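You operate a simulated robot arm through the tools that you are given. There is no shell and no other tool. Be economical: measure what you need, move in short steps, check, and stop when the job is done.

The job below is to be done with a simulated two-armed robot. You get a single attempt, and the scene is never put back.

TASK
Take the spacer from the top of the rigging rack and put it on the orange mat. Put the red pin in the green tub. Put the small scoop on the trolley top away on the top of the low stand. Put the orange sponge on the step under the sample spout. Open the curing tank lid. Do these in any order. Set down upright: spacer, small scoop.

Only the result counts: the job must be done as asked and must still hold three seconds after the hand-in. Knocking over, shifting, dropping, spilling or breaking anything else fails it. A push-on lid holds only when it is set on centred and level and pressed home; a screw cap is set on level and turned clockwise until tight.

THE ROBOT
Two 7-joint arms with two-finger grippers on one trunk, on a base that drives. Base frame: it is fixed to the floor where the robot stands at the start and does not move with it; the origin is under the middle of the robot, x ahead of it, y to its left, z up; the surface under the hand at the start is at about z = 0.85. Lengths are in m, angles in degrees, forces in N, time in s.
The left shoulder is at the start at [0.06, 0.123, 0.945], the right one opposite. With the tool pointing down near the work surface each hand reaches from about 0.36 to 0.8 m from the robot's upright axis, wherever it stands, measured 20 degrees to its own side. Places, roughly: curing tank lid [6.2, -3.3, 0.8]; green tub (35x20x11 cm) [-1, -0.7, 0.7]; orange mat (19x19 cm) [-0.96, -0.12, 0.86]; orange sponge (10x7x4 cm) [-1.3, 1.6, 1]; red pin (3x3x11 cm) [0.6, 0.2, 0.9]; small scoop [-1.25, 7.25, 0.75]; spacer [0.5, 0.25, 0.75]; step under the sample spout (24x20 cm) [-1, 1.92, 0.4]; top of the low stand [-1, -0.8, 0.6]. Payload 1.47 kg a hand.
The TCP of each hand is the grasp point between the finger pads, 0.016 m short of the fingertips. In the tool frame z runs along the fingers and y along their closing line. Largest opening 0.087 m; the body of the gripper starts 0.055 m behind the TCP.
Orientation is told as [roll, pitch, yaw] about the base's x, y, z axes, in that order, counted from this pose: with the fingers straight down and closing along the base's y, the tool's x points along the base's -x, its y along +y and its z along -z.

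THE INTERFACE
- The arms move only by the tool send_rows. It takes "left_targets", "right_targets" or both (then of equal length, played together; a hand with none holds still); each is a list of rows, each a list of 7 numbers: the gripper command, from -1 (shut) to 1 (fully open), values between in proportion, then the shift along the base's x, y, z in m, then the turn, a rotation vector about the base's x, y, z in degrees. In form: [[hand, dx, dy, dz, wx, wy, wz], ...]. A call has 1 to 10 rows; each row shifts and turns the commanded pose from where the row before left it. Rows are played at 5 a second. More than 0.05 m and 8.6 degrees between two rows, or a gripper value outside its range, and nothing of the call is played. Where a pose cannot be reached the arm comes as near as it can. A force on the tool above 40 N (or 10 N above the force at the start of the call, whichever is more), or a blocked arm, ends the call early, and 0.2 s more pass. The fingers move at their own pace (about 0.153 m/s each) and stop on an object; they squeeze with about 28 N. The grip force told is the motor's: it shows also when the fingers shut on nothing. Time passes only in rows, and 0.2 s behind the last, so rows that do not move let the fingers close. The reply holds the time, the measured pose of the TCP, the force on the tool along the base axes, the opening and the grip force, in the units named above and with some noise, with the torque about the TCP (base axes, N m) and any sound that the robot's microphone picked up.
- Cameras (640 x 400 px; columns grow to the right, rows downward): "scene" is now at [0.0401, -0.0455, 1.4777]; the picture's right is [-0.83, -0.55, 0.00], its down [-0.51, 0.78, -0.36] and it looks along [0.20, -0.30, -0.93] (base axes); focal length 214 px, centre (320, 200). "left" rides on the left gripper at [0.073, -0.012, -0.09] in its tool frame; the picture's right is [0.16, 0.99, 0.00], its down [-0.72, 0.12, -0.68] and it looks along [-0.67, 0.11, 0.73] (tool axes); focal length 247 px, centre (320, 200). "right" rides on the right gripper at [0.073, 0.012, -0.09] in its tool frame; the picture's right is [-0.16, 0.99, 0.00], its down [-0.72, -0.12, -0.68] and it looks along [-0.67, -0.11, 0.73] (tool axes); focal length 247 px, centre (320, 200). There is no depth. A picture from a camera that has moved, and an enlarged one, comes with that camera's place and axes in the base frame and with its lens.
- get_image(camera): a new picture of that camera. It takes no simulated time.
- slide_trunk(by): slides the trunk up (or, below 0, down) by that many m; the arms and the scene camera ride with it, the base frame stays. It gives what a move gives, with no picture.
- drive_base(legs): drives the robot by 1 to 6 legs, each [ahead, left, turn to the left] in m, m and degrees, along the robot's own axes; the way and the turn of a leg run together, so that a leg with both is an arc; at most 1.5 m and 180 degrees a leg. The arms and the cameras ride along, it lands a little off, and it stops where it bumps. It gives what a move gives.
- head_to(pan, tilt): turns the head with the scene camera to pan (to the left, within 120 degrees either way) and tilt (down, from -29 to 69), counted from straight ahead of the robot. It gives what a move gives.
- enlarge(camera, box): a new picture of the part [left, top, right, bottom] of that camera's present view, enlarged. It takes no simulated time.
- close_job(): hands the job in; it is judged then, once.

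Go step by step. Nothing tells you exact positions but the pictures and the camera data: compare them with the known pose of the tool, close in by small moves and look again before you grip or let go. The budget is 165 turns and 122 pictures, counting those below and the enlarged ones. Unless the task says otherwise, let go and move clear before handing in, and close with one line.

The tools are called after "Emit:" as name(argument=value, ...) on one line, values as JSON. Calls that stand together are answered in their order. send_rows: Moves the arms, as the interface text tells. Its arguments: {"type":"object","properties":{"left_targets":{"type":"array","items":{"type":"array","items":{"type":"number"}}},"right_targets":{"type":"array","items":{"type":"array","items":{"type":"number"}}}},"required":[]} The other tools are called the same way: slide_trunk (by) slides the trunk up or down; drive_base (legs) drives the base; head_to (pan, tilt) turns the head that bears the scene camera; get_image (camera) takes a picture; enlarge (camera, box) takes an enlarged picture of a part of a camera's view; close_job () hands the job in.

At the start:

```text
time: 0.0
left_tool_pos: [0.3173, 0.4397, 1.0988]
left_tcp_rot: [0.0, -0.1, 0.0]
left_wrist_force: [-0.1, 0.2, 0.7]
left_ft_torque: [-0.02, 0.01, -0.03]
left_opening: 0.0868
left_gripper_force: 0.1
right_tool_pos: [0.5067, 0.0236, 1.1064]
right_tcp_rot: [0.0, -0.1, 0.0]
right_wrist_force: [-0.5, 0.5, -0.6]
right_ft_torque: [0.01, -0.02, 0.0]
right_opening: 0.0868
right_gripper_force: 0.2
trunk travel left (down, up): [-0.1, 0.13]
robot x, y, heading: [-0.0008, 0.0013, 0.1]
head pan, tilt: [-56.6, 68.8]
```

scene: 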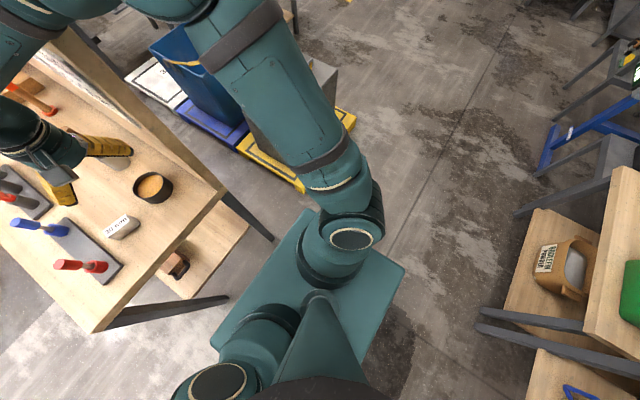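
right: 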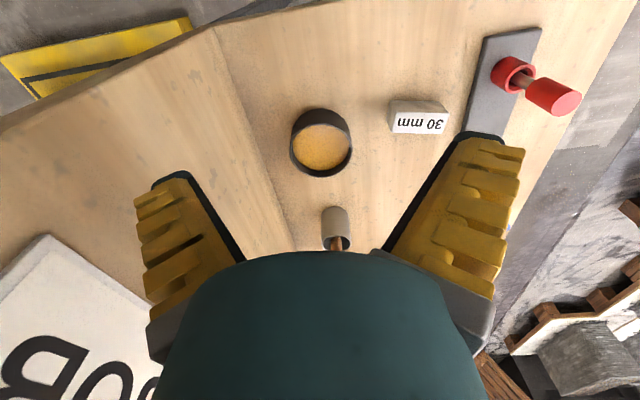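
left: 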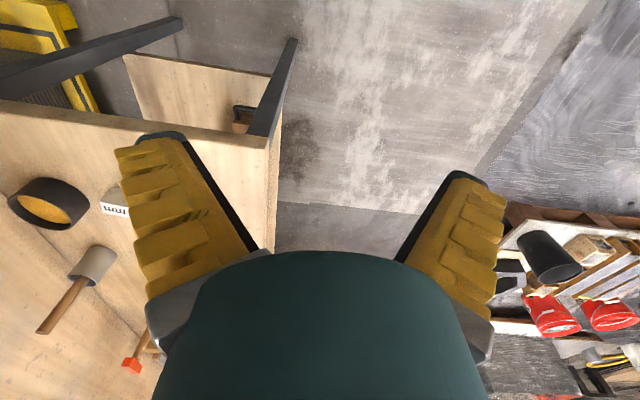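

I see a work bench ahead with pins, a cup, a block marked 30 mm and a mallet. I turn the head ahead to view the bench.

Emit:
head_to(pan=15, tilt=50)

Emit:
get_image(camera="scene")

```text
time: 1.4
left_tool_pos: [0.3163, 0.4415, 1.1002]
left_tcp_rot: [0.0, 0.0, 0.0]
left_wrist_force: [-0.2, 0.3, -0.7]
left_ft_torque: [0.0, 0.02, 0.0]
left_opening: 0.0869
left_gripper_force: 0.1
right_tool_pos: [0.5069, 0.0238, 1.1077]
right_tcp_rot: [0.0, 0.0, 0.0]
right_wrist_force: [0.6, -0.9, 0.5]
right_ft_torque: [0.01, 0.0, 0.02]
right_opening: 0.0869
right_gripper_force: 0.1
trunk travel left (down, up): [-0.1, 0.13]
robot x, y, heading: [0.0012, 0.0028, 0.2]
head pan, tilt: [15.0, 50.0]
```

```text
118 pictures are left
camera scene: at [0.0837, 0.0211, 1.4996], right [0.26, -0.97, 0.0], down [-0.74, -0.2, -0.64], along [0.62, 0.17, -0.77], focal length 214 px, centre (320, 200)
```

scene: 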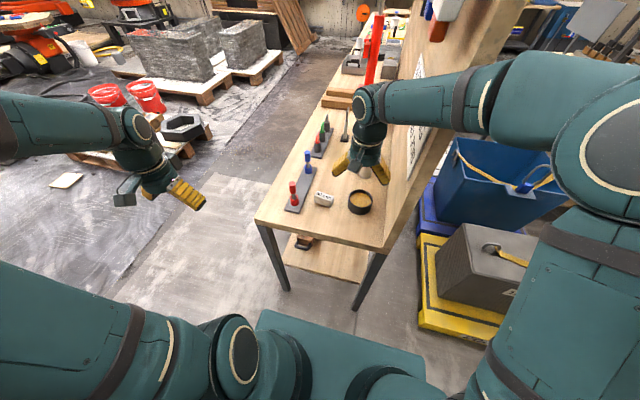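

Emit:
enlarge(camera="scene", box=[240, 80, 420, 260])

```text
2.22 times, centred on (330, 170) of scene
camera zoom: at [0.0837, 0.0211, 1.4996], right [0.26, -0.97, 0.0], down [-0.74, -0.2, -0.64], along [0.62, 0.17, -0.77], focal length 477 px, centre (298, 267)
```

zoom: 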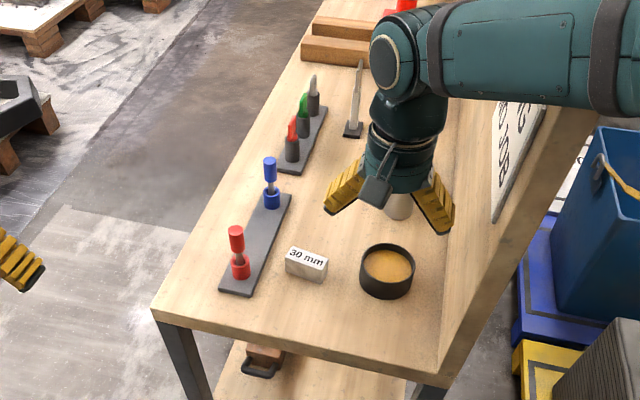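

The red pin stands at about (0.558, 0.247), top near z 0.965, and the 30 mm block at about (0.605, 0.15). I pull the right hand back and bring the left hand above and short of the pin.

Emit:
send_rows(left_targets=[[1, 0, 0, 0, 0, 0, 0], [1, 0, 0, 0, 0, 0, 0], [1, 0, 0, 0, 0, 0, 0], [1, 0.03, -0.032, 0, 0, 0, 0], [1, 0.03, -0.032, 0, 0, 0, 0], [1, 0.03, -0.032, 0, 0, 0, 0], [1, 0.03, -0.032, 0, 0, 0, 0], [1, 0.03, -0.032, -0.01, 0, 0, 0], [1, 0.03, -0.032, -0.01, 0, 0, 0]], right_targets=[[1, -0.04, 0, 0, 0, 0, 0], [1, -0.04, 0, 0, 0, 0, 0], [1, -0.04, 0, 0, 0, 0, 0], [1, -0.03, -0.03, 0, 0, 0, 0], [1, 0, -0.04, 0, 0, 0, 0], [1, 0, 0, 0, 0, 0, 0], [1, 0, 0, 0, 0, 0, 0], [1, 0, 0, 0, 0, 0, 0], [1, 0, 0, 0, 0, 0, 0]])

Emit:
get_image(camera="left")

Emit:
enlarge(camera="scene", box=[240, 110, 440, 260])

```text
time: 3.4
left_tool_pos: [0.4986, 0.2477, 1.0762]
left_tcp_rot: [0.1, 0.1, 0.0]
left_wrist_force: [0.3, 0.0, -0.6]
left_ft_torque: [0.03, 0.02, -0.02]
left_opening: 0.0871
left_gripper_force: 0.1
right_tool_pos: [0.3586, -0.045, 1.1064]
right_tcp_rot: [0.1, 0.2, 0.1]
right_wrist_force: [0.1, 0.2, -0.2]
right_ft_torque: [-0.01, 0.01, 0.01]
right_opening: 0.0873
right_gripper_force: 0.0
trunk travel left (down, up): [-0.1, 0.13]
robot x, y, heading: [-0.0014, -0.0007, -0.1]
head pan, tilt: [15.0, 50.0]
```

```text
116 pictures are left
camera left: at [0.4269, 0.2353, 1.1656], right [-0.16, 0.99, 0.0], down [0.72, 0.12, 0.68], along [0.67, 0.11, -0.73], focal length 247 px, centre (320, 200)
```

left: 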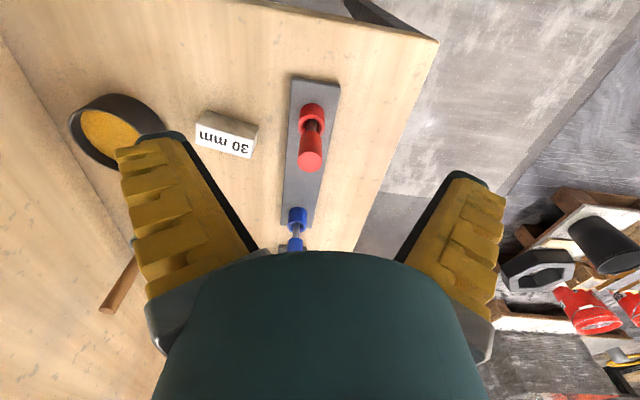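

```text
2.67 times, centred on (340, 185) of scene
camera zoom: at [0.0848, 0.0203, 1.4996], right [0.26, -0.97, 0.0], down [-0.74, -0.2, -0.64], along [0.62, 0.17, -0.77], focal length 572 px, centre (267, 240)
```

zoom: 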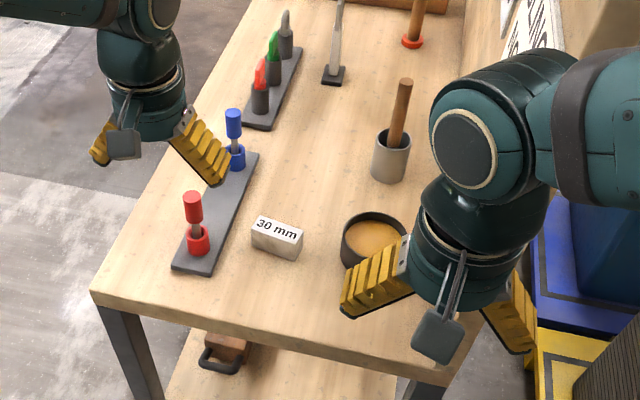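

Pin top lies at about (0.558, 0.247, 0.965). I move over it and descend to grip the knob at z 0.94.

Emit:
send_rows(left_targets=[[1, 0.03, 0, 0, 0, 0, 0], [1, 0.029, 0, 0, 0, 0, 0], [1, 0, 0, -0.04, 0, 0, 0], [1, 0, 0, -0.04, 0, 0, 0], [1, 0, 0, -0.03, 0, 0, 0], [1, 0, 0, -0.026, 0, 0, 0], [1, 0, 0, 0, 0, 0, 0]])

Emit:
get_image(camera="left")

Emit:
enlarge(camera="scene", box=[240, 110, 440, 260])

```text
time: 5.0
left_tool_pos: [0.5551, 0.25, 0.9433]
left_tcp_rot: [0.0, 0.1, 0.0]
left_wrist_force: [-0.2, 0.3, 0.6]
left_ft_torque: [0.0, 0.0, 0.05]
left_opening: 0.0871
left_gripper_force: 0.0
right_tool_pos: [0.3564, -0.0452, 1.1066]
right_tcp_rot: [0.1, 0.0, 0.1]
right_wrist_force: [-0.7, 0.5, 0.5]
right_ft_torque: [0.01, -0.05, 0.0]
right_opening: 0.087
right_gripper_force: 0.0
trunk travel left (down, up): [-0.1, 0.13]
robot x, y, heading: [-0.007, -0.0026, -0.1]
head pan, tilt: [15.0, 50.0]
```

```text
114 pictures are left
camera left: at [0.4835, 0.237, 1.0327], right [-0.16, 0.99, 0.0], down [0.72, 0.12, 0.68], along [0.67, 0.11, -0.73], focal length 247 px, centre (320, 200)
```

left: 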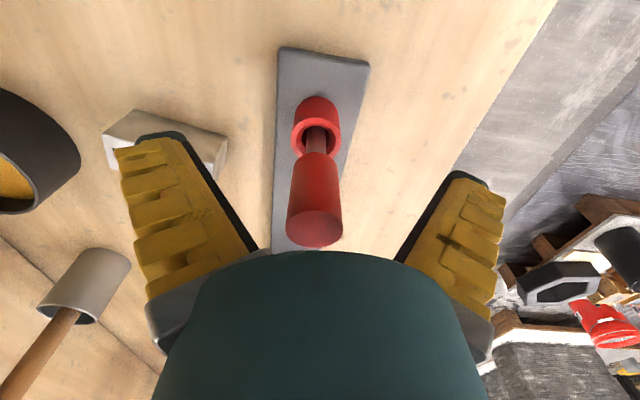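

```text
2.67 times, centred on (340, 185) of scene
camera zoom: at [0.0834, 0.0211, 1.4997], right [0.26, -0.97, 0.0], down [-0.74, -0.2, -0.64], along [0.62, 0.17, -0.77], focal length 572 px, centre (267, 240)
```

zoom: 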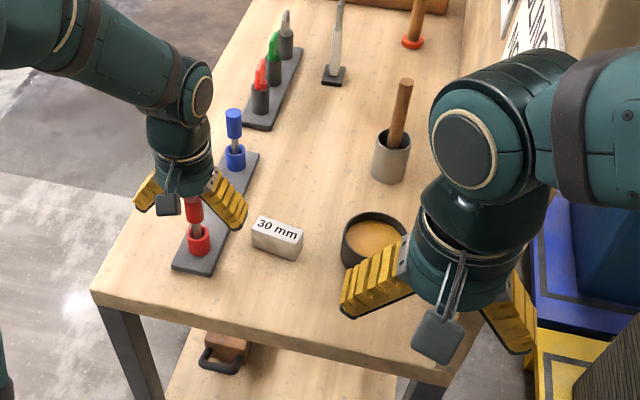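

The knob sits between the pads at the grasp point. I close and then lift straight up.

Emit:
send_rows(left_targets=[[-1, 0, 0, 0, 0, 0, 0], [-1, 0, 0, 0, 0, 0, 0], [-1, 0, 0, 0, 0, 0, 0], [-1, 0, 0, 0.01, 0, 0, 0], [-1, 0, 0, 0.02, 0, 0, 0], [-1, 0, 0, 0.03, 0, 0, 0], [-1, 0, 0, 0.04, 0, 0, 0], [-1, 0, 0, 0.04, 0, 0, 0], [-1, 0, 0, 0.03, 0, 0, 0]])

Emit:
get_image(camera="left")

```text
time: 7.0
left_tool_pos: [0.5562, 0.2515, 1.1138]
left_tcp_rot: [0.0, 0.0, 0.0]
left_wrist_force: [-0.2, 0.3, -0.7]
left_ft_torque: [0.01, 0.01, -0.04]
left_opening: 0.0095
left_gripper_force: 28.0
right_tool_pos: [0.3564, -0.0456, 1.1072]
right_tcp_rot: [0.0, -0.1, -0.1]
right_wrist_force: [0.1, -0.1, 0.4]
right_ft_torque: [0.02, 0.02, 0.0]
right_opening: 0.0868
right_gripper_force: 0.0
trunk travel left (down, up): [-0.1, 0.13]
robot x, y, heading: [-0.0015, -0.001, -0.1]
head pan, tilt: [15.0, 50.0]
```

```text
112 pictures are left
camera left: at [0.4841, 0.2391, 1.2028], right [-0.16, 0.99, 0.0], down [0.72, 0.12, 0.68], along [0.67, 0.11, -0.73], focal length 247 px, centre (320, 200)
```

left: 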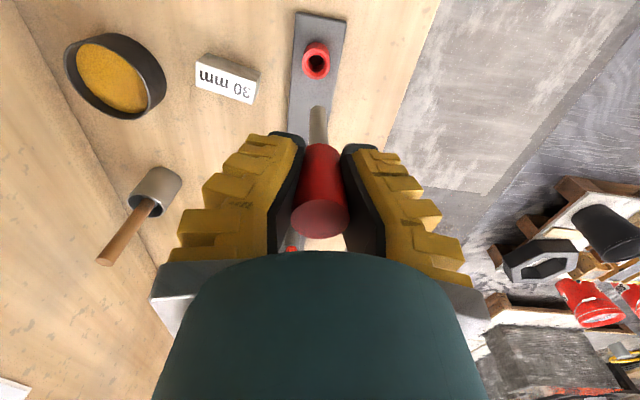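

The pin is out of its socket and held. I draw the left hand back and out while turning the right hand 82° for the block, whose long side runs close to y.

Emit:
send_rows(left_targets=[[-1, -0.02, 0.025, 0.01, 0, 0, 0], [-1, -0.03, 0.03, 0, 0, 0, 0], [-1, -0.03, 0.03, 0, 0, 0, 0], [-1, -0.03, 0.03, 0, 0, 0, 0], [-1, -0.03, 0.03, 0, 0, 0, 0], [-1, -0.02, 0.02, 0, 0, 0, 0], [-1, 0, 0, 0, 0, 0, 0], [-1, 0, 0, 0, 0, 0, 0], [-1, 0, 0, 0, 0, 0, 0], [-1, 0, 0, 0, 0, 0, 0]], right_targets=[[1, 0.01, 0.005, 0, 0, 0, 8.2], [1, 0.01, 0.005, 0, 0, 0, 8.2], [1, 0.01, 0.005, 0, 0, 0, 8.2], [1, 0.01, 0.005, 0, 0, 0, 8.2], [1, 0.01, 0.005, 0, 0, 0, 8.2], [1, 0.01, 0.005, 0, 0, 0, 8.2], [1, 0.01, 0.005, 0, 0, 0, 8.2], [1, 0.01, 0.01, 0, 0, 0, 8.2], [1, 0.01, 0.01, 0, 0, 0, 8.2], [1, 0.01, 0.01, 0, 0, 0, 8.2]])

Emit:
enlarge(camera="scene", box=[240, 110, 440, 260])

Emit:
get_image(camera="right")

```text
time: 9.2
left_tool_pos: [0.395, 0.4141, 1.1215]
left_tcp_rot: [0.0, -0.1, 0.0]
left_wrist_force: [-0.6, -0.3, -1.3]
left_ft_torque: [0.0, -0.01, -0.02]
left_opening: 0.0092
left_gripper_force: 28.1
right_tool_pos: [0.456, 0.0182, 1.1049]
right_tcp_rot: [0.1, -0.1, 82.1]
right_wrist_force: [0.8, -0.1, 0.6]
right_ft_torque: [0.0, 0.0, -0.02]
right_opening: 0.0873
right_gripper_force: 0.1
trunk travel left (down, up): [-0.1, 0.13]
robot x, y, heading: [0.0047, 0.0014, -0.3]
head pan, tilt: [15.0, 50.0]
```

```text
2.67 times, centred on (340, 185) of scene
camera zoom: at [0.0841, 0.0215, 1.4996], right [0.26, -0.97, 0.0], down [-0.74, -0.2, -0.64], along [0.62, 0.17, -0.77], focal length 572 px, centre (267, 240)
```

zoom: 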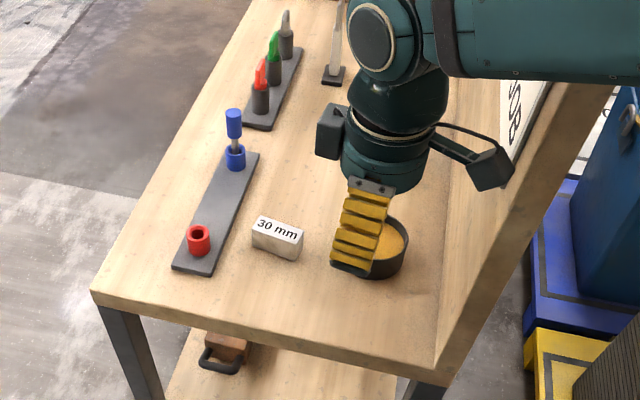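

```text
110 pictures are left
camera right: at [0.4366, -0.0514, 1.195], right [-0.96, 0.29, 0.0], down [0.21, 0.7, 0.68], along [0.2, 0.65, -0.73], focal length 247 px, centre (320, 200)
```

right: 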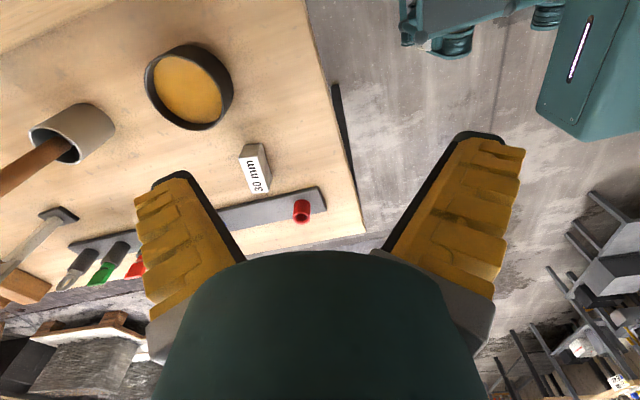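

Right hand is turned. I bring it over the block at about (0.607, 0.143) and look again.

Emit:
send_rows(right_targets=[[1, 0.03, 0.023, -0.015, 0, 0, 0], [1, 0.03, 0.023, -0.015, 0, 0, 0], [1, 0.03, 0.023, -0.015, 0, 0, 0], [1, 0.03, 0.023, -0.015, 0, 0, 0], [1, 0.03, 0.023, -0.015, 0, 0, 0], [1, 0, 0, -0.03, 0, 0, 0], [1, 0, 0, 0, 0, 0, 0]])

Emit:
get_image(camera="right")

Emit:
enlarge(camera="scene", box=[240, 110, 440, 260])

```text
time: 10.8
left_tool_pos: [0.3954, 0.4141, 1.1235]
left_tcp_rot: [0.1, 0.0, 0.1]
left_wrist_force: [-0.5, 0.1, -0.6]
left_ft_torque: [-0.03, 0.02, -0.01]
left_opening: 0.0093
left_gripper_force: 28.1
right_tool_pos: [0.6052, 0.1357, 1.0013]
right_tcp_rot: [0.0, 0.0, 82.0]
right_wrist_force: [-0.1, 0.4, -0.2]
right_ft_torque: [0.0, 0.01, 0.03]
right_opening: 0.0872
right_gripper_force: 0.2
trunk travel left (down, up): [-0.1, 0.13]
robot x, y, heading: [0.001, -0.0005, 0.3]
head pan, tilt: [15.0, 50.0]
```

```text
109 pictures are left
camera right: at [0.5853, 0.0648, 1.0914], right [-0.96, 0.29, 0.0], down [0.22, 0.7, 0.68], along [0.2, 0.65, -0.73], focal length 247 px, centre (320, 200)
```

right: 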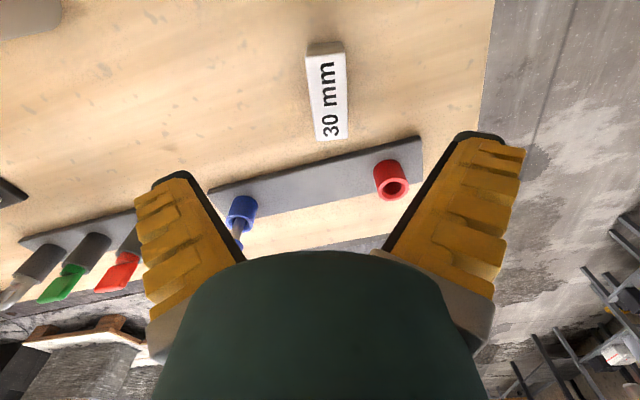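

```text
2.67 times, centred on (340, 185) of scene
camera zoom: at [0.0838, 0.0214, 1.4997], right [0.26, -0.97, 0.0], down [-0.74, -0.2, -0.64], along [0.62, 0.17, -0.77], focal length 572 px, centre (267, 240)
```

zoom: 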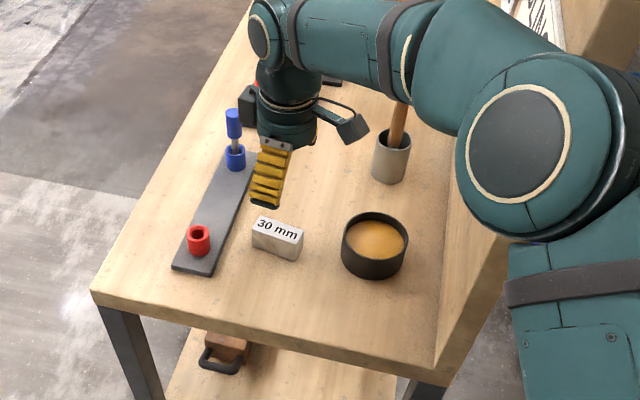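

Block centre is (0.602, 0.145) with its long side turned about 10.6°. I correct and go down to it.

Emit:
send_rows(right_targets=[[1, -0.003, 0.008, -0.02, 0, 0, -2.6], [1, 0, 0, -0.04, 0, 0, 0], [1, 0, 0, -0.03, 0, 0, 0], [1, 0, 0, -0.02, 0, 0, 0], [1, 0, 0, -0.017, 0, 0, 0], [1, 0, 0, 0, 0, 0, 0]])

Emit:
get_image(camera="right")

```text
time: 12.2
left_tool_pos: [0.3948, 0.4134, 1.123]
left_tcp_rot: [0.0, -0.1, 0.0]
left_wrist_force: [0.0, -0.2, -0.4]
left_ft_torque: [0.0, -0.01, 0.02]
left_opening: 0.009
left_gripper_force: 28.0
right_tool_pos: [0.6035, 0.1414, 0.873]
right_tcp_rot: [0.1, 0.0, 79.4]
right_wrist_force: [0.2, 0.2, 0.4]
right_ft_torque: [0.0, 0.0, -0.05]
right_opening: 0.0869
right_gripper_force: 0.2
trunk travel left (down, up): [-0.1, 0.13]
robot x, y, heading: [-0.0008, 0.0012, 0.3]
head pan, tilt: [15.0, 50.0]
```

```text
107 pictures are left
camera right: at [0.5802, 0.0727, 0.9638], right [-0.94, 0.34, 0.0], down [0.25, 0.69, 0.68], along [0.23, 0.64, -0.73], focal length 247 px, centre (320, 200)
```

right: 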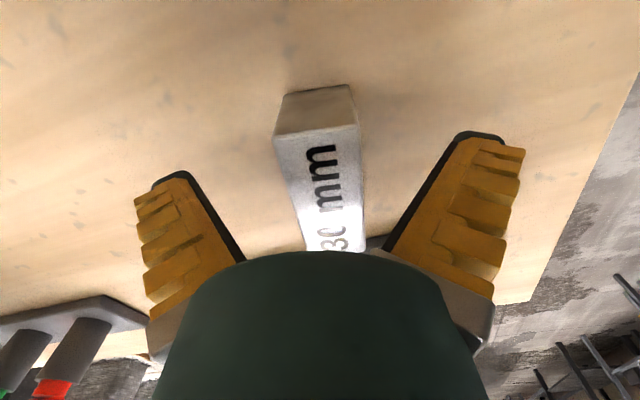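

The block is centred between the pads. I close and lift.

Emit:
send_rows(right_targets=[[-1, 0, 0, 0, 0, 0, 0], [-1, 0, 0, 0, 0, 0, 0], [-1, 0, 0, 0, 0, 0, 0], [-1, 0, 0, 0.01, 0, 0, 0], [-1, 0, 0, 0.03, 0, 0, 0], [-1, 0, 0, 0.04, 0, 0, 0], [-1, 0, 0, 0.04, 0, 0, 0], [-1, 0, 0, 0.04, 0, 0, 0], [-1, 0, 0, 0.04, 0, 0, 0]])

Emit:
get_image(camera="right")

```text
time: 14.2
left_tool_pos: [0.3932, 0.4129, 1.1227]
left_tcp_rot: [0.0, -0.1, 0.0]
left_wrist_force: [-0.1, 0.5, -0.9]
left_ft_torque: [0.01, -0.02, -0.04]
left_opening: 0.009
left_gripper_force: 28.0
right_tool_pos: [0.6041, 0.1425, 1.0755]
right_tcp_rot: [0.0, 0.1, 79.4]
right_wrist_force: [0.0, 0.2, -1.9]
right_ft_torque: [0.02, -0.01, 0.0]
right_opening: 0.0203
right_gripper_force: 28.3
trunk travel left (down, up): [-0.1, 0.13]
robot x, y, heading: [0.0008, 0.002, -0.2]
head pan, tilt: [15.0, 50.0]
```

```text
106 pictures are left
camera right: at [0.5798, 0.0738, 1.1656], right [-0.94, 0.34, 0.0], down [0.25, 0.69, 0.68], along [0.23, 0.64, -0.73], focal length 247 px, centre (320, 200)
```

right: 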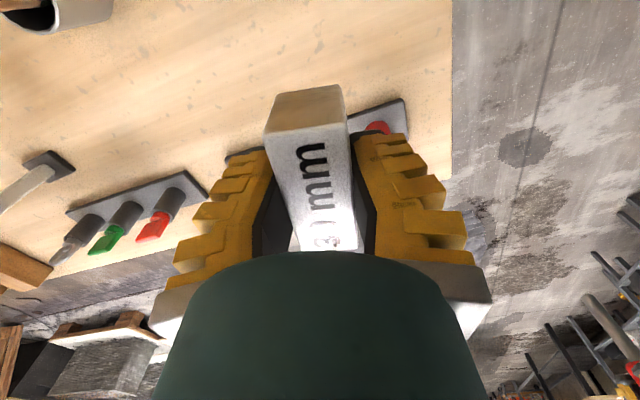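

Both items are held. I pull the right hand back from the bench and look around behind with the head.

Emit:
send_rows(right_targets=[[-1, -0.045, 0, 0.01, 0, 0, 0], [-1, -0.045, 0, 0.01, 0, 0, 0], [-1, -0.045, 0, 0.01, 0, 0, 0], [-1, -0.045, 0, 0.01, 0, 0, 0], [-1, -0.045, -0.015, 0.01, 0, 0, 0], [-1, 0, -0.045, 0, 0, 0, 0], [-1, 0, -0.045, 0, 0, 0, 0], [-1, 0, -0.045, 0, 0, 0, 0], [-1, 0, -0.045, 0, 0, 0, 0], [-1, 0, -0.045, 0, 0, 0, 0]])

Emit:
head_to(pan=-120, tilt=35)

Emit:
get_image(camera="scene")

Emit:
head_to(pan=120, tilt=35)

Emit:
get_image(camera="scene")

```text
time: 16.4
left_tool_pos: [0.3945, 0.4125, 1.1234]
left_tcp_rot: [0.0, 0.0, 0.0]
left_wrist_force: [0.8, -0.1, -0.7]
left_ft_torque: [-0.01, 0.03, -0.03]
left_opening: 0.0088
left_gripper_force: 28.0
right_tool_pos: [0.3778, -0.0989, 1.1265]
right_tcp_rot: [0.0, 0.0, 79.5]
right_wrist_force: [-1.2, 0.5, -2.5]
right_ft_torque: [0.01, -0.02, 0.03]
right_opening: 0.0206
right_gripper_force: 28.1
trunk travel left (down, up): [-0.1, 0.13]
robot x, y, heading: [-0.0015, 0.0046, 0.1]
head pan, tilt: [15.0, 50.0]
```

```text
time: 18.6
left_tool_pos: [0.3942, 0.4125, 1.1226]
left_tcp_rot: [0.1, 0.0, 0.0]
left_wrist_force: [-0.7, 0.0, -0.6]
left_ft_torque: [-0.02, -0.01, 0.0]
left_opening: 0.009
left_gripper_force: 28.5
right_tool_pos: [0.3791, -0.0976, 1.1258]
right_tcp_rot: [0.1, 0.0, 79.4]
right_wrist_force: [0.6, -0.4, -1.7]
right_ft_torque: [-0.04, 0.02, -0.01]
right_opening: 0.0206
right_gripper_force: 28.6
trunk travel left (down, up): [-0.1, 0.13]
robot x, y, heading: [-0.0004, -0.001, 0.3]
head pan, tilt: [-120.0, 35.0]
```

```text
105 pictures are left
camera scene: at [-0.0345, -0.0751, 1.5214], right [-0.87, 0.5, 0.0], down [0.29, 0.5, -0.82], along [-0.41, -0.71, -0.57], focal length 214 px, centre (320, 200)
```

scene: 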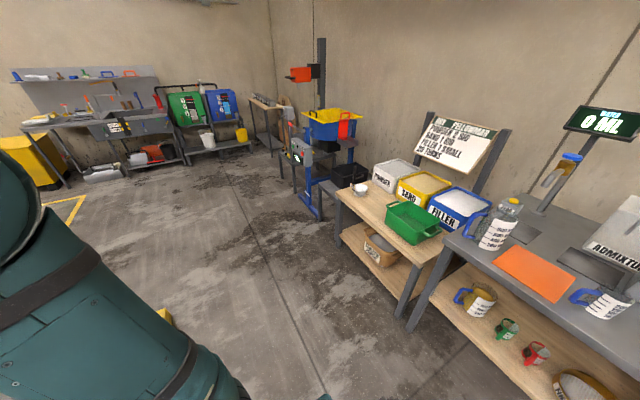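

```text
time: 22.0
left_tool_pos: [0.3953, 0.4129, 1.1233]
left_tcp_rot: [0.1, 0.0, 0.0]
left_wrist_force: [0.5, -0.3, -1.2]
left_ft_torque: [-0.02, -0.01, 0.01]
left_opening: 0.009
left_gripper_force: 28.2
right_tool_pos: [0.3781, -0.0975, 1.1261]
right_tcp_rot: [0.0, 0.0, 79.4]
right_wrist_force: [-0.6, 0.6, -2.0]
right_ft_torque: [0.0, 0.01, 0.02]
right_opening: 0.0204
right_gripper_force: 28.7
trunk travel left (down, up): [-0.1, 0.13]
robot x, y, heading: [-0.0024, 0.0028, -0.3]
head pan, tilt: [120.0, 35.0]
```

```text
104 pictures are left
camera scene: at [-0.0346, 0.0775, 1.5214], right [0.87, 0.5, 0.0], down [0.29, -0.5, -0.82], along [-0.41, 0.71, -0.57], focal length 214 px, centre (320, 200)
```

scene: 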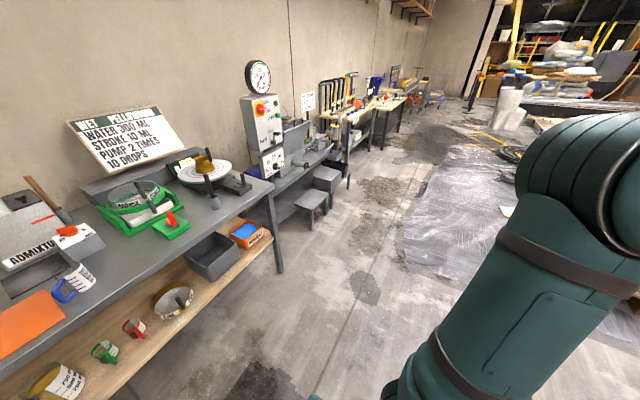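

The orange mat is on the grey bench behind, near (-0.95, -0.11), and the green tub on the low wooden stand near (-1.0, -0.65). I back up a bit, turn round 180°, and look.

Emit:
drive_base(legs=[[-0.2, 0, 0], [0, 0, 90], [0, 0, 90]])

Emit:
head_to(pan=10, tilt=45)

Emit:
get_image(camera="scene")

```text
time: 31.2
left_tool_pos: [-0.6046, -0.4032, 1.1219]
left_tcp_rot: [0.0, 0.0, 178.3]
left_wrist_force: [-0.2, 0.4, -0.6]
left_ft_torque: [-0.01, -0.03, -0.04]
left_opening: 0.0091
left_gripper_force: 27.8
right_tool_pos: [-0.5762, 0.1086, 1.1253]
right_tcp_rot: [0.0, -0.1, -102.2]
right_wrist_force: [0.0, 1.0, -2.5]
right_ft_torque: [0.01, 0.0, 0.0]
right_opening: 0.0208
right_gripper_force: 27.4
trunk travel left (down, up): [-0.1, 0.13]
robot x, y, heading: [-0.2033, -0.0006, 178.7]
head pan, tilt: [120.0, 35.0]
```

```text
time: 33.0
left_tool_pos: [-0.6048, -0.4026, 1.1234]
left_tcp_rot: [0.0, 0.0, 178.4]
left_wrist_force: [-0.1, -0.5, -0.4]
left_ft_torque: [0.03, -0.01, 0.01]
left_opening: 0.0092
left_gripper_force: 28.1
right_tool_pos: [-0.5756, 0.1087, 1.1256]
right_tcp_rot: [0.0, -0.1, -102.2]
right_wrist_force: [-0.8, 0.3, -2.8]
right_ft_torque: [-0.02, -0.01, 0.0]
right_opening: 0.0208
right_gripper_force: 27.9
trunk travel left (down, up): [-0.1, 0.13]
robot x, y, heading: [-0.2023, 0.0043, 178.3]
head pan, tilt: [10.0, 45.0]
```

```text
103 pictures are left
camera scene: at [-0.2907, -0.0106, 1.5066], right [-0.15, 0.99, 0.0], down [0.7, 0.1, -0.71], along [-0.7, -0.1, -0.71], focal length 214 px, centre (320, 200)
```

scene: 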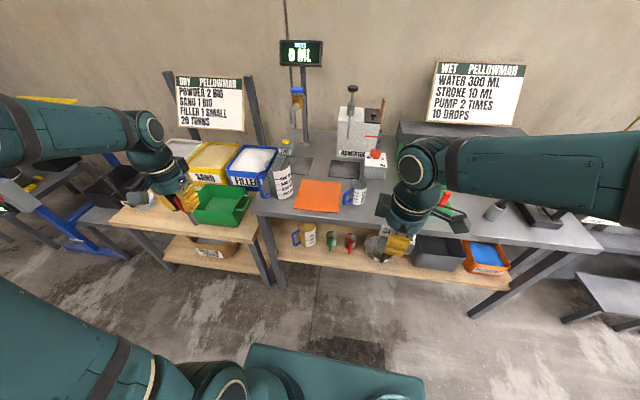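

Mat confirmed at about (-0.952, -0.115). I drive ahead 0.19 and left 0.28 so the mat is to my right and the tub to my left.

Emit:
drive_base(legs=[[0, 0.28, 0], [0.17, 0, 1.5]])

Emit:
get_image(camera="scene")

Emit:
get_image(camera="left")

Emit:
get_image(camera="right")

```text
time: 37.2
left_tool_pos: [-0.7686, -0.6943, 1.1221]
left_tcp_rot: [-0.1, 0.1, -179.8]
left_wrist_force: [0.7, -0.9, 0.0]
left_ft_torque: [0.02, -0.03, 0.0]
left_opening: 0.0087
left_gripper_force: 27.6
right_tool_pos: [-0.7545, -0.182, 1.1262]
right_tcp_rot: [0.2, 0.0, -100.3]
right_wrist_force: [-0.4, 0.2, -2.2]
right_ft_torque: [-0.01, -0.05, 0.03]
right_opening: 0.0207
right_gripper_force: 27.2
trunk travel left (down, up): [-0.1, 0.13]
robot x, y, heading: [-0.373, -0.2859, -179.7]
head pan, tilt: [10.0, 45.0]
```

```text
102 pictures are left
camera scene: at [-0.4666, -0.2927, 1.5065], right [-0.18, 0.98, 0.0], down [0.7, 0.13, -0.71], along [-0.69, -0.13, -0.71], focal length 214 px, centre (320, 200)
```

scene: 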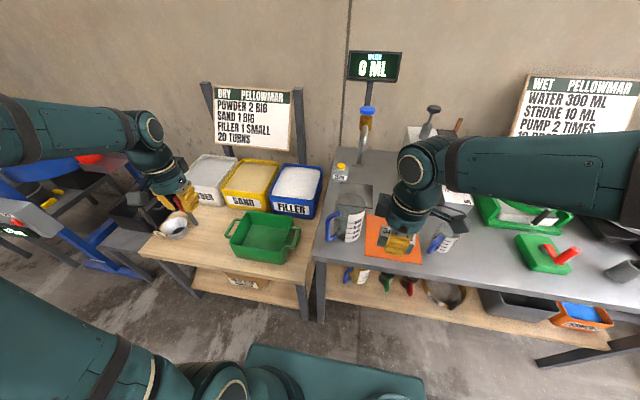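

```text
101 pictures are left
camera left: at [-0.6937, -0.6827, 1.2112], right [0.16, -0.99, 0.0], down [-0.72, -0.12, 0.68], along [-0.67, -0.11, -0.73], focal length 247 px, centre (320, 200)
```

left: 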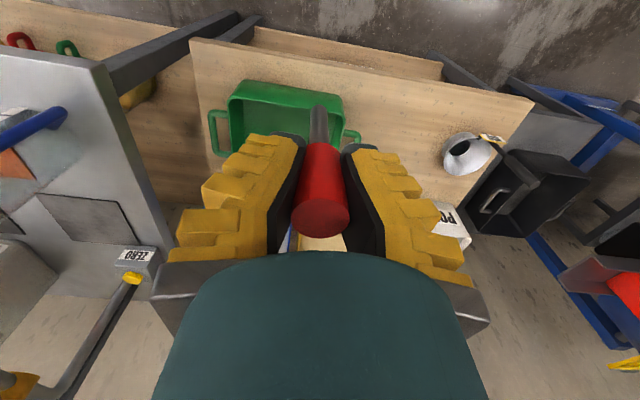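

```text
100 pictures are left
camera right: at [-0.7289, -0.1137, 1.2154], right [0.94, -0.33, 0.0], down [-0.24, -0.69, 0.68], along [-0.22, -0.64, -0.73], focal length 247 px, centre (320, 200)
```

right: 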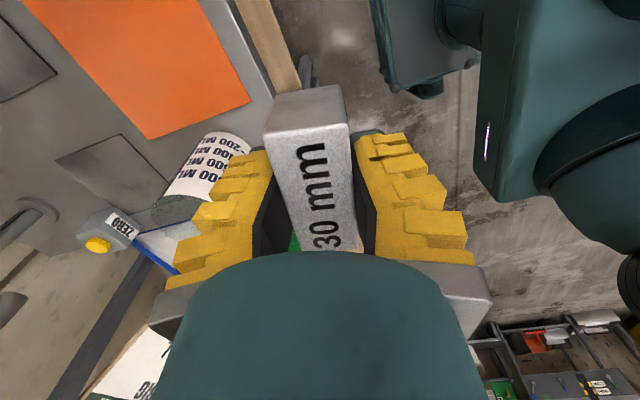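

Tub centre is around (-0.965, -0.645); the mat is under the right hand's front. I move both hands over their targets, staying high, and look.

Emit:
send_rows(left_targets=[[-1, -0.032, 0.008, -0.015, 0, 0, 0], [-1, -0.032, 0.008, -0.02, 0, 0, 0], [-1, -0.032, 0.008, -0.02, 0, 0, 0], [-1, -0.032, 0.008, -0.02, 0, 0, 0], [-1, -0.032, 0.008, -0.02, 0, 0, 0], [-1, -0.032, 0.008, -0.02, 0, 0, 0], [-1, 0, 0, 0, 0, 0, 0]], right_targets=[[-1, -0.032, 0.008, -0.01, 0, 0, 0], [-1, -0.032, 0.008, -0.01, 0, 0, 0], [-1, -0.032, 0.008, -0.01, 0, 0, 0], [-1, -0.032, 0.008, -0.02, 0, 0, 0], [-1, -0.032, 0.008, -0.02, 0, 0, 0], [-1, -0.032, 0.008, -0.02, 0, 0, 0], [-1, 0, 0, 0, 0, 0, 0]])

Emit:
get_image(camera="scene")

Emit:
get_image(camera="left")

Emit:
get_image(camera="right")

```text
time: 38.8
left_tool_pos: [-0.9578, -0.6449, 1.0076]
left_tcp_rot: [0.0, -0.1, -179.7]
left_wrist_force: [-0.1, 0.4, -0.9]
left_ft_torque: [0.01, 0.03, 0.01]
left_opening: 0.0089
left_gripper_force: 27.8
right_tool_pos: [-0.9437, -0.1347, 1.0353]
right_tcp_rot: [-0.1, 0.0, -100.3]
right_wrist_force: [-0.1, 0.3, -1.7]
right_ft_torque: [0.02, 0.03, -0.01]
right_opening: 0.0207
right_gripper_force: 28.3
trunk travel left (down, up): [-0.1, 0.13]
robot x, y, heading: [-0.3761, -0.2766, -179.8]
head pan, tilt: [10.0, 45.0]
```

```text
99 pictures are left
camera scene: at [-0.4638, -0.2928, 1.5068], right [-0.18, 0.98, 0.0], down [0.69, 0.13, -0.71], along [-0.7, -0.13, -0.71], focal length 214 px, centre (320, 200)
```

scene: 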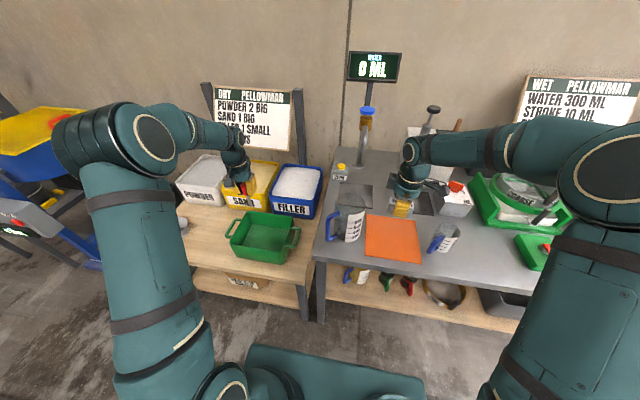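

```text
98 pictures are left
camera left: at [-0.8832, -0.6335, 1.0968], right [0.16, -0.99, 0.0], down [-0.72, -0.12, 0.68], along [-0.67, -0.11, -0.73], focal length 247 px, centre (320, 200)
```

left: 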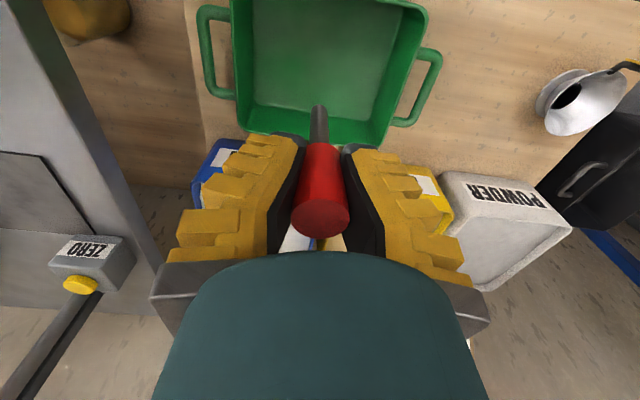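

```text
97 pictures are left
camera right: at [-0.9181, -0.0657, 1.1258], right [0.94, -0.33, 0.0], down [-0.24, -0.69, 0.68], along [-0.23, -0.64, -0.73], focal length 247 px, centre (320, 200)
```

right: 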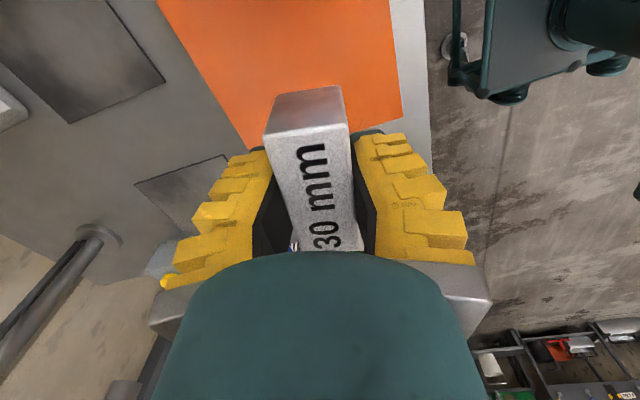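

Mat is centred near (-0.96, -0.11), tub near (-0.99, -0.65). I lower the pin into the tub and the spacer to about 2 cm above the mat.

Emit:
send_rows(left_targets=[[-1, -0.03, -0.005, -0.02, 0, 0, 0], [-1, 0, 0, -0.04, 0, 0, 0], [-1, 0, 0, -0.04, 0, 0, 0], [-1, 0, 0, -0.04, 0, 0, 0], [-1, 0, 0, -0.04, 0, 0, 0], [-1, 0, 0, -0.04, 0, 0, 0], [-1, 0, 0, -0.04, 0, 0, 0], [-1, 0, 0, -0.03, 0, 0, 0], [-1, 0, 0, 0, 0, 0, 0]], right_targets=[[-1, -0.011, 0.01, -0.02, 0, 0, 0], [-1, 0, 0, -0.02, 0, 0, 0], [-1, 0, 0, -0.02, 0, 0, 0], [-1, 0, 0, -0.02, 0, 0, 0], [-1, 0, 0, -0.02, 0, 0, 0], [-1, 0, 0, -0.02, 0, 0, 0], [-1, 0, 0, -0.01, 0, 0, 0], [-1, 0, 0, 0, 0, 0, 0], [-1, 0, 0, 0, 0, 0, 0]])

Emit:
get_image(camera="scene")

Emit:
get_image(camera="left")

Emit:
get_image(camera="right")

```text
time: 40.8
left_tool_pos: [-0.99, -0.6512, 0.7181]
left_tcp_rot: [0.0, 0.0, -179.7]
left_wrist_force: [0.2, -0.1, -0.6]
left_ft_torque: [0.03, 0.04, -0.01]
left_opening: 0.009
left_gripper_force: 27.6
right_tool_pos: [-0.9569, -0.1251, 0.9054]
right_tcp_rot: [0.0, 0.0, -100.3]
right_wrist_force: [-0.6, -0.2, -2.8]
right_ft_torque: [-0.01, 0.0, -0.01]
right_opening: 0.0206
right_gripper_force: 27.8
trunk travel left (down, up): [-0.1, 0.13]
robot x, y, heading: [-0.3762, -0.2778, -179.8]
head pan, tilt: [10.0, 45.0]
```

```text
96 pictures are left
camera scene: at [-0.4653, -0.2925, 1.5066], right [-0.18, 0.98, 0.0], down [0.7, 0.13, -0.71], along [-0.7, -0.13, -0.71], focal length 214 px, centre (320, 200)
```

scene: 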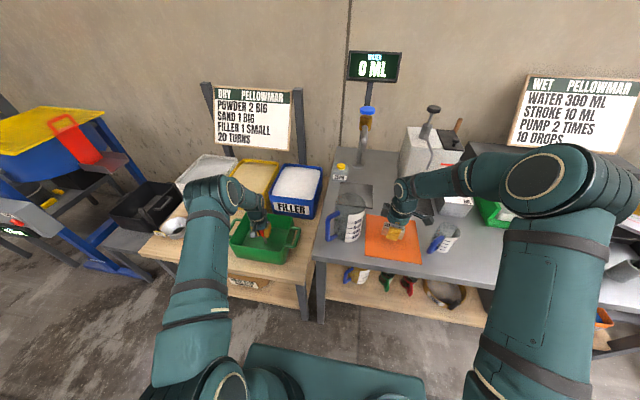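

```text
95 pictures are left
camera left: at [-0.9155, -0.6396, 0.8063], right [0.16, -0.99, 0.0], down [-0.72, -0.12, 0.68], along [-0.67, -0.11, -0.73], focal length 247 px, centre (320, 200)
```

left: 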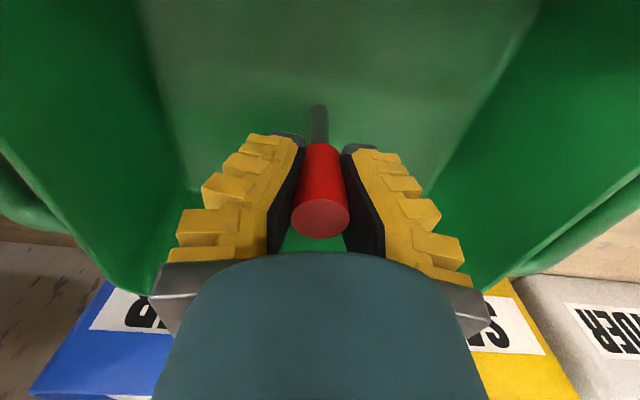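

```text
94 pictures are left
camera right: at [-0.9307, -0.0554, 0.9959], right [0.94, -0.33, 0.0], down [-0.24, -0.69, 0.68], along [-0.23, -0.64, -0.73], focal length 247 px, centre (320, 200)
```

right: 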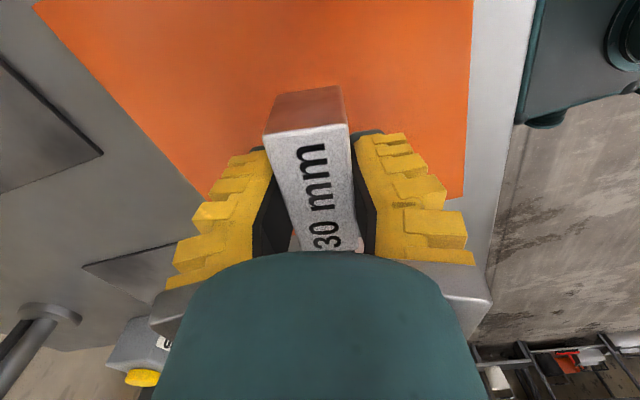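

The pin hangs well inside the tub and the spacer is over the mat. I lower both a little further.

Emit:
send_rows(left_targets=[[-1, 0, 0, -0.01, 0, 0, 0], [-1, 0, 0, -0.01, 0, 0, 0], [-1, 0, 0, 0, 0, 0, 0], [-1, 0, 0, 0, 0, 0, 0], [-1, 0, 0, 0, 0, 0, 0]], right_targets=[[-1, 0, 0, -0.008, 0, 0, 0], [-1, 0, 0, -0.006, 0, 0, 0], [-1, 0, 0, -0.004, 0, 0, 0], [-1, 0, 0, -0.003, 0, 0, 0], [-1, 0, 0, 0, 0, 0, 0]])

```text
time: 42.0
left_tool_pos: [-0.9887, -0.6509, 0.6986]
left_tcp_rot: [-0.1, -0.2, -179.8]
left_wrist_force: [-5.1, 0.5, 14.3]
left_ft_torque: [0.01, 0.39, 0.02]
left_opening: 0.0146
left_gripper_force: 28.7
right_tool_pos: [-0.9563, -0.1256, 0.8851]
right_tcp_rot: [0.0, -0.1, -100.2]
right_wrist_force: [0.0, 0.7, -2.5]
right_ft_torque: [0.01, 0.02, 0.01]
right_opening: 0.0207
right_gripper_force: 28.5
trunk travel left (down, up): [-0.1, 0.13]
robot x, y, heading: [-0.3755, -0.2815, -179.9]
head pan, tilt: [10.0, 45.0]
```

The pin touches the tub floor, so I release it; the spacer still hangs free, and I lower it in 2 mm steps.

Emit:
send_rows(left_targets=[[-1, 0, 0, 0.004, 0, 0, 0], [0.2, 0, 0, 0, 0, 0, 0], [0.2, 0, 0, 0, 0, 0, 0], [0.2, 0, 0, 0.03, 0, 0, 0], [0.2, 0, 0, 0.04, 0, 0, 0], [0.2, 0, 0, 0.04, 0, 0, 0], [0.2, 0, 0, 0.04, 0, 0, 0]], right_targets=[[-1, 0, 0, -0.002, 0, 0, 0], [-1, 0, 0, -0.002, 0, 0, 0], [-1, 0, 0, -0.002, 0, 0, 0], [-1, 0, 0, 0, 0, 0, 0], [-1, 0, 0, 0, 0, 0, 0], [-1, 0, 0, 0, 0, 0, 0], [-1, 0, 0, 0, 0, 0, 0]])

Emit:
get_image(camera="left")

```text
time: 43.6
left_tool_pos: [-0.9889, -0.6515, 0.8514]
left_tcp_rot: [0.0, 0.0, -179.8]
left_wrist_force: [0.9, 0.6, 0.1]
left_ft_torque: [-0.02, -0.04, -0.06]
left_opening: 0.0573
left_gripper_force: 3.6
right_tool_pos: [-0.9561, -0.1253, 0.878]
right_tcp_rot: [0.0, 0.1, -100.3]
right_wrist_force: [0.6, 1.5, 9.2]
right_ft_torque: [-0.29, 0.0, 0.09]
right_opening: 0.0232
right_gripper_force: 27.9
trunk travel left (down, up): [-0.1, 0.13]
robot x, y, heading: [-0.3747, -0.2788, -179.6]
head pan, tilt: [10.0, 45.0]
```

```text
93 pictures are left
camera left: at [-0.9151, -0.6388, 0.9404], right [0.16, -0.99, 0.0], down [-0.72, -0.12, 0.68], along [-0.67, -0.11, -0.73], focal length 247 px, centre (320, 200)
```

left: 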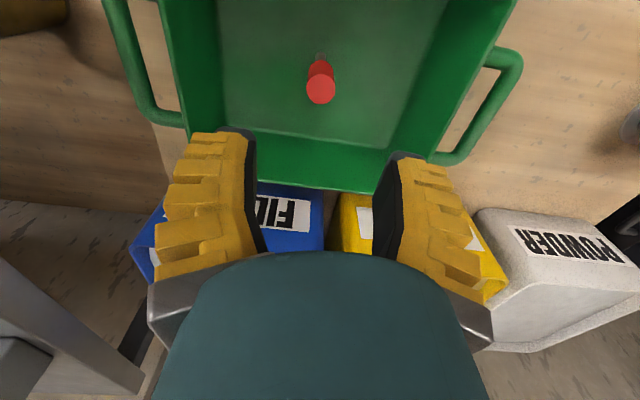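

The pin stands in the tub. The spacer has touched the mat, so I release it and rise.

Emit:
send_rows(right_targets=[[-1, 0, 0, 0.001, 0, 0, 0], [0.3, 0, 0, 0, 0, 0, 0], [1, 0, 0, 0, 0, 0, 0], [1, 0, 0, 0, 0, 0, 0], [1, 0, 0, 0.03, 0, 0, 0], [1, 0, 0, 0.04, 0, 0, 0], [1, 0, 0, 0.04, 0, 0, 0], [1, 0, 0, 0.04, 0, 0, 0]], left_targets=[[0.2, 0, 0, 0.04, 0, 0, 0], [0.2, 0, 0, 0.04, 0, 0, 0], [0.2, 0, 0, 0.04, 0, 0, 0], [0.2, 0, 0, 0.04, 0, 0, 0], [0.2, 0.03, 0, 0.03, 0, 0, 0], [0.2, 0.04, 0, 0.02, 0, 0, 0], [0.2, 0.04, 0, 0, 0, 0, 0], [0.2, 0.04, 0, 0, 0, 0, 0]])

Emit:
get_image(camera="right")

Emit:
get_image(camera="scene")

```text
time: 45.4
left_tool_pos: [-0.8371, -0.6519, 1.0613]
left_tcp_rot: [-0.1, 0.0, -179.7]
left_wrist_force: [0.5, 0.4, -0.3]
left_ft_torque: [-0.01, 0.05, 0.01]
left_opening: 0.0572
left_gripper_force: 3.1
right_tool_pos: [-0.9576, -0.1247, 1.0328]
right_tcp_rot: [0.1, 0.1, -100.3]
right_wrist_force: [1.4, 1.4, 0.8]
right_ft_torque: [0.0, 0.0, -0.03]
right_opening: 0.0871
right_gripper_force: 0.2
trunk travel left (down, up): [-0.1, 0.13]
robot x, y, heading: [-0.3746, -0.28, -179.6]
head pan, tilt: [10.0, 45.0]
```

```text
92 pictures are left
camera right: at [-0.9311, -0.0556, 1.1223], right [0.94, -0.33, 0.0], down [-0.24, -0.69, 0.68], along [-0.23, -0.64, -0.73], focal length 247 px, centre (320, 200)
```

right: 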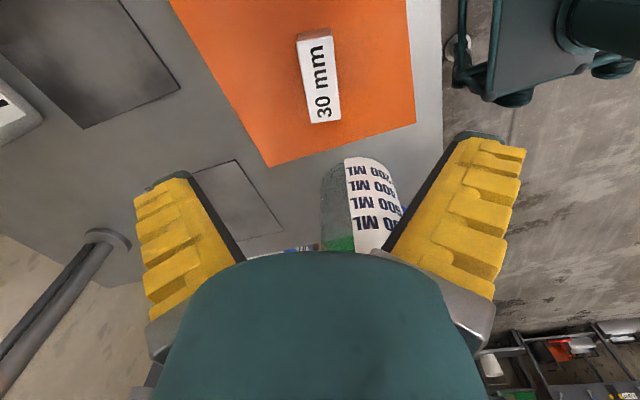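

```text
91 pictures are left
camera scene: at [-0.4634, -0.2927, 1.5067], right [-0.18, 0.98, 0.0], down [0.69, 0.13, -0.71], along [-0.7, -0.13, -0.71], focal length 214 px, centre (320, 200)
```

scene: 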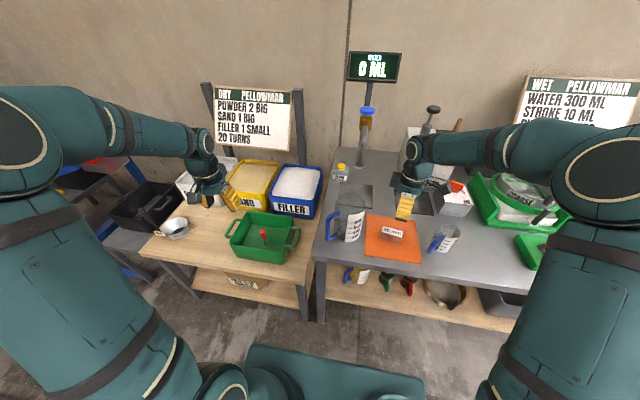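

Spacer and pin are placed. I pull the arms in, then drive right (+y) toward the sponge.

Emit:
send_rows(right_targets=[[1, 0, 0, 0.04, 0, 0, 0], [1, 0.04, 0, 0.02, 0, 0, -8], [1, 0.04, 0, 0, 0, 0, -8], [1, 0.04, 0, 0, 0, 0, -8], [1, 0.04, 0, 0, 0, 0, -8], [1, 0.04, 0, 0, 0, 0, -8], [1, 0, 0, 0, 0, 0, -8], [1, 0, 0, 0, 0, 0, -8], [1, 0, 0, 0, 0, 0, -8], [1, 0, 0, 0, 0, 0, -8]], left_targets=[[1, 0.04, 0, 0.02, 0, 0, 0], [1, 0.04, 0, 0.02, 0, 0, 0], [1, 0, 0, 0, 0, 0, 0], [1, 0, 0, 0, 0, 0, 0], [1, 0, 0, 0, 0, 0, 0], [1, 0, 0, 0, 0, 0, 0], [1, 0, 0, 0, 0, 0, 0], [1, 0, 0, 0, 0, 0, 0], [1, 0, 0, 0, 0, 0, 0], [1, 0, 0, 0, 0, 0, 0]])

Emit:
drive_base(legs=[[-0.15, 0, 0], [0, -1.3, 0]])

Emit:
head_to(pan=-25, tilt=35)

Emit:
get_image(camera="scene")

```text
time: 47.6
left_tool_pos: [-0.7597, -0.6518, 1.1025]
left_tcp_rot: [-0.1, -0.1, -179.7]
left_wrist_force: [0.1, 0.3, 0.4]
left_ft_torque: [0.0, -0.02, -0.01]
left_opening: 0.087
left_gripper_force: 0.1
right_tool_pos: [-0.7563, -0.1249, 1.0885]
right_tcp_rot: [0.0, -0.1, -172.5]
right_wrist_force: [0.5, 0.2, 0.4]
right_ft_torque: [-0.01, -0.02, -0.01]
right_opening: 0.0871
right_gripper_force: 0.1
trunk travel left (down, up): [-0.1, 0.13]
robot x, y, heading: [-0.3698, -0.28, -179.6]
head pan, tilt: [10.0, 45.0]
```

```text
time: 60.2
left_tool_pos: [-0.615, 0.6515, 1.1012]
left_tcp_rot: [0.1, 0.0, -179.4]
left_wrist_force: [0.7, 0.4, 0.6]
left_ft_torque: [-0.02, -0.01, -0.01]
left_opening: 0.0869
left_gripper_force: 0.1
right_tool_pos: [-0.6145, 1.1786, 1.0894]
right_tcp_rot: [0.0, 0.0, -172.0]
right_wrist_force: [-0.6, 0.4, 0.3]
right_ft_torque: [0.02, -0.03, 0.02]
right_opening: 0.087
right_gripper_force: 0.0
trunk travel left (down, up): [-0.1, 0.13]
robot x, y, heading: [-0.2333, 1.0298, -179.3]
head pan, tilt: [10.0, 45.0]
```

```text
time: 61.2
left_tool_pos: [-0.6149, 0.6513, 1.1024]
left_tcp_rot: [0.0, -0.1, -179.4]
left_wrist_force: [0.2, -0.5, 0.1]
left_ft_torque: [0.0, 0.01, 0.03]
left_opening: 0.087
left_gripper_force: 0.1
right_tool_pos: [-0.6142, 1.1791, 1.0896]
right_tcp_rot: [-0.1, 0.0, -172.0]
right_wrist_force: [-0.6, -0.8, 0.6]
right_ft_torque: [-0.06, -0.03, 0.04]
right_opening: 0.0873
right_gripper_force: 0.1
trunk travel left (down, up): [-0.1, 0.13]
robot x, y, heading: [-0.2345, 1.0255, -179.6]
head pan, tilt: [-25.0, 35.0]
```

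```text
90 pictures are left
camera scene: at [-0.3231, 1.0638, 1.5214], right [0.41, 0.91, 0.0], down [0.52, -0.24, -0.82], along [-0.75, 0.34, -0.57], focal length 214 px, centre (320, 200)
```

scene: 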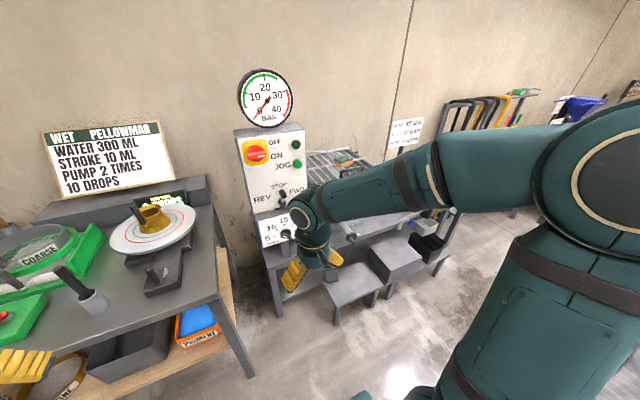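

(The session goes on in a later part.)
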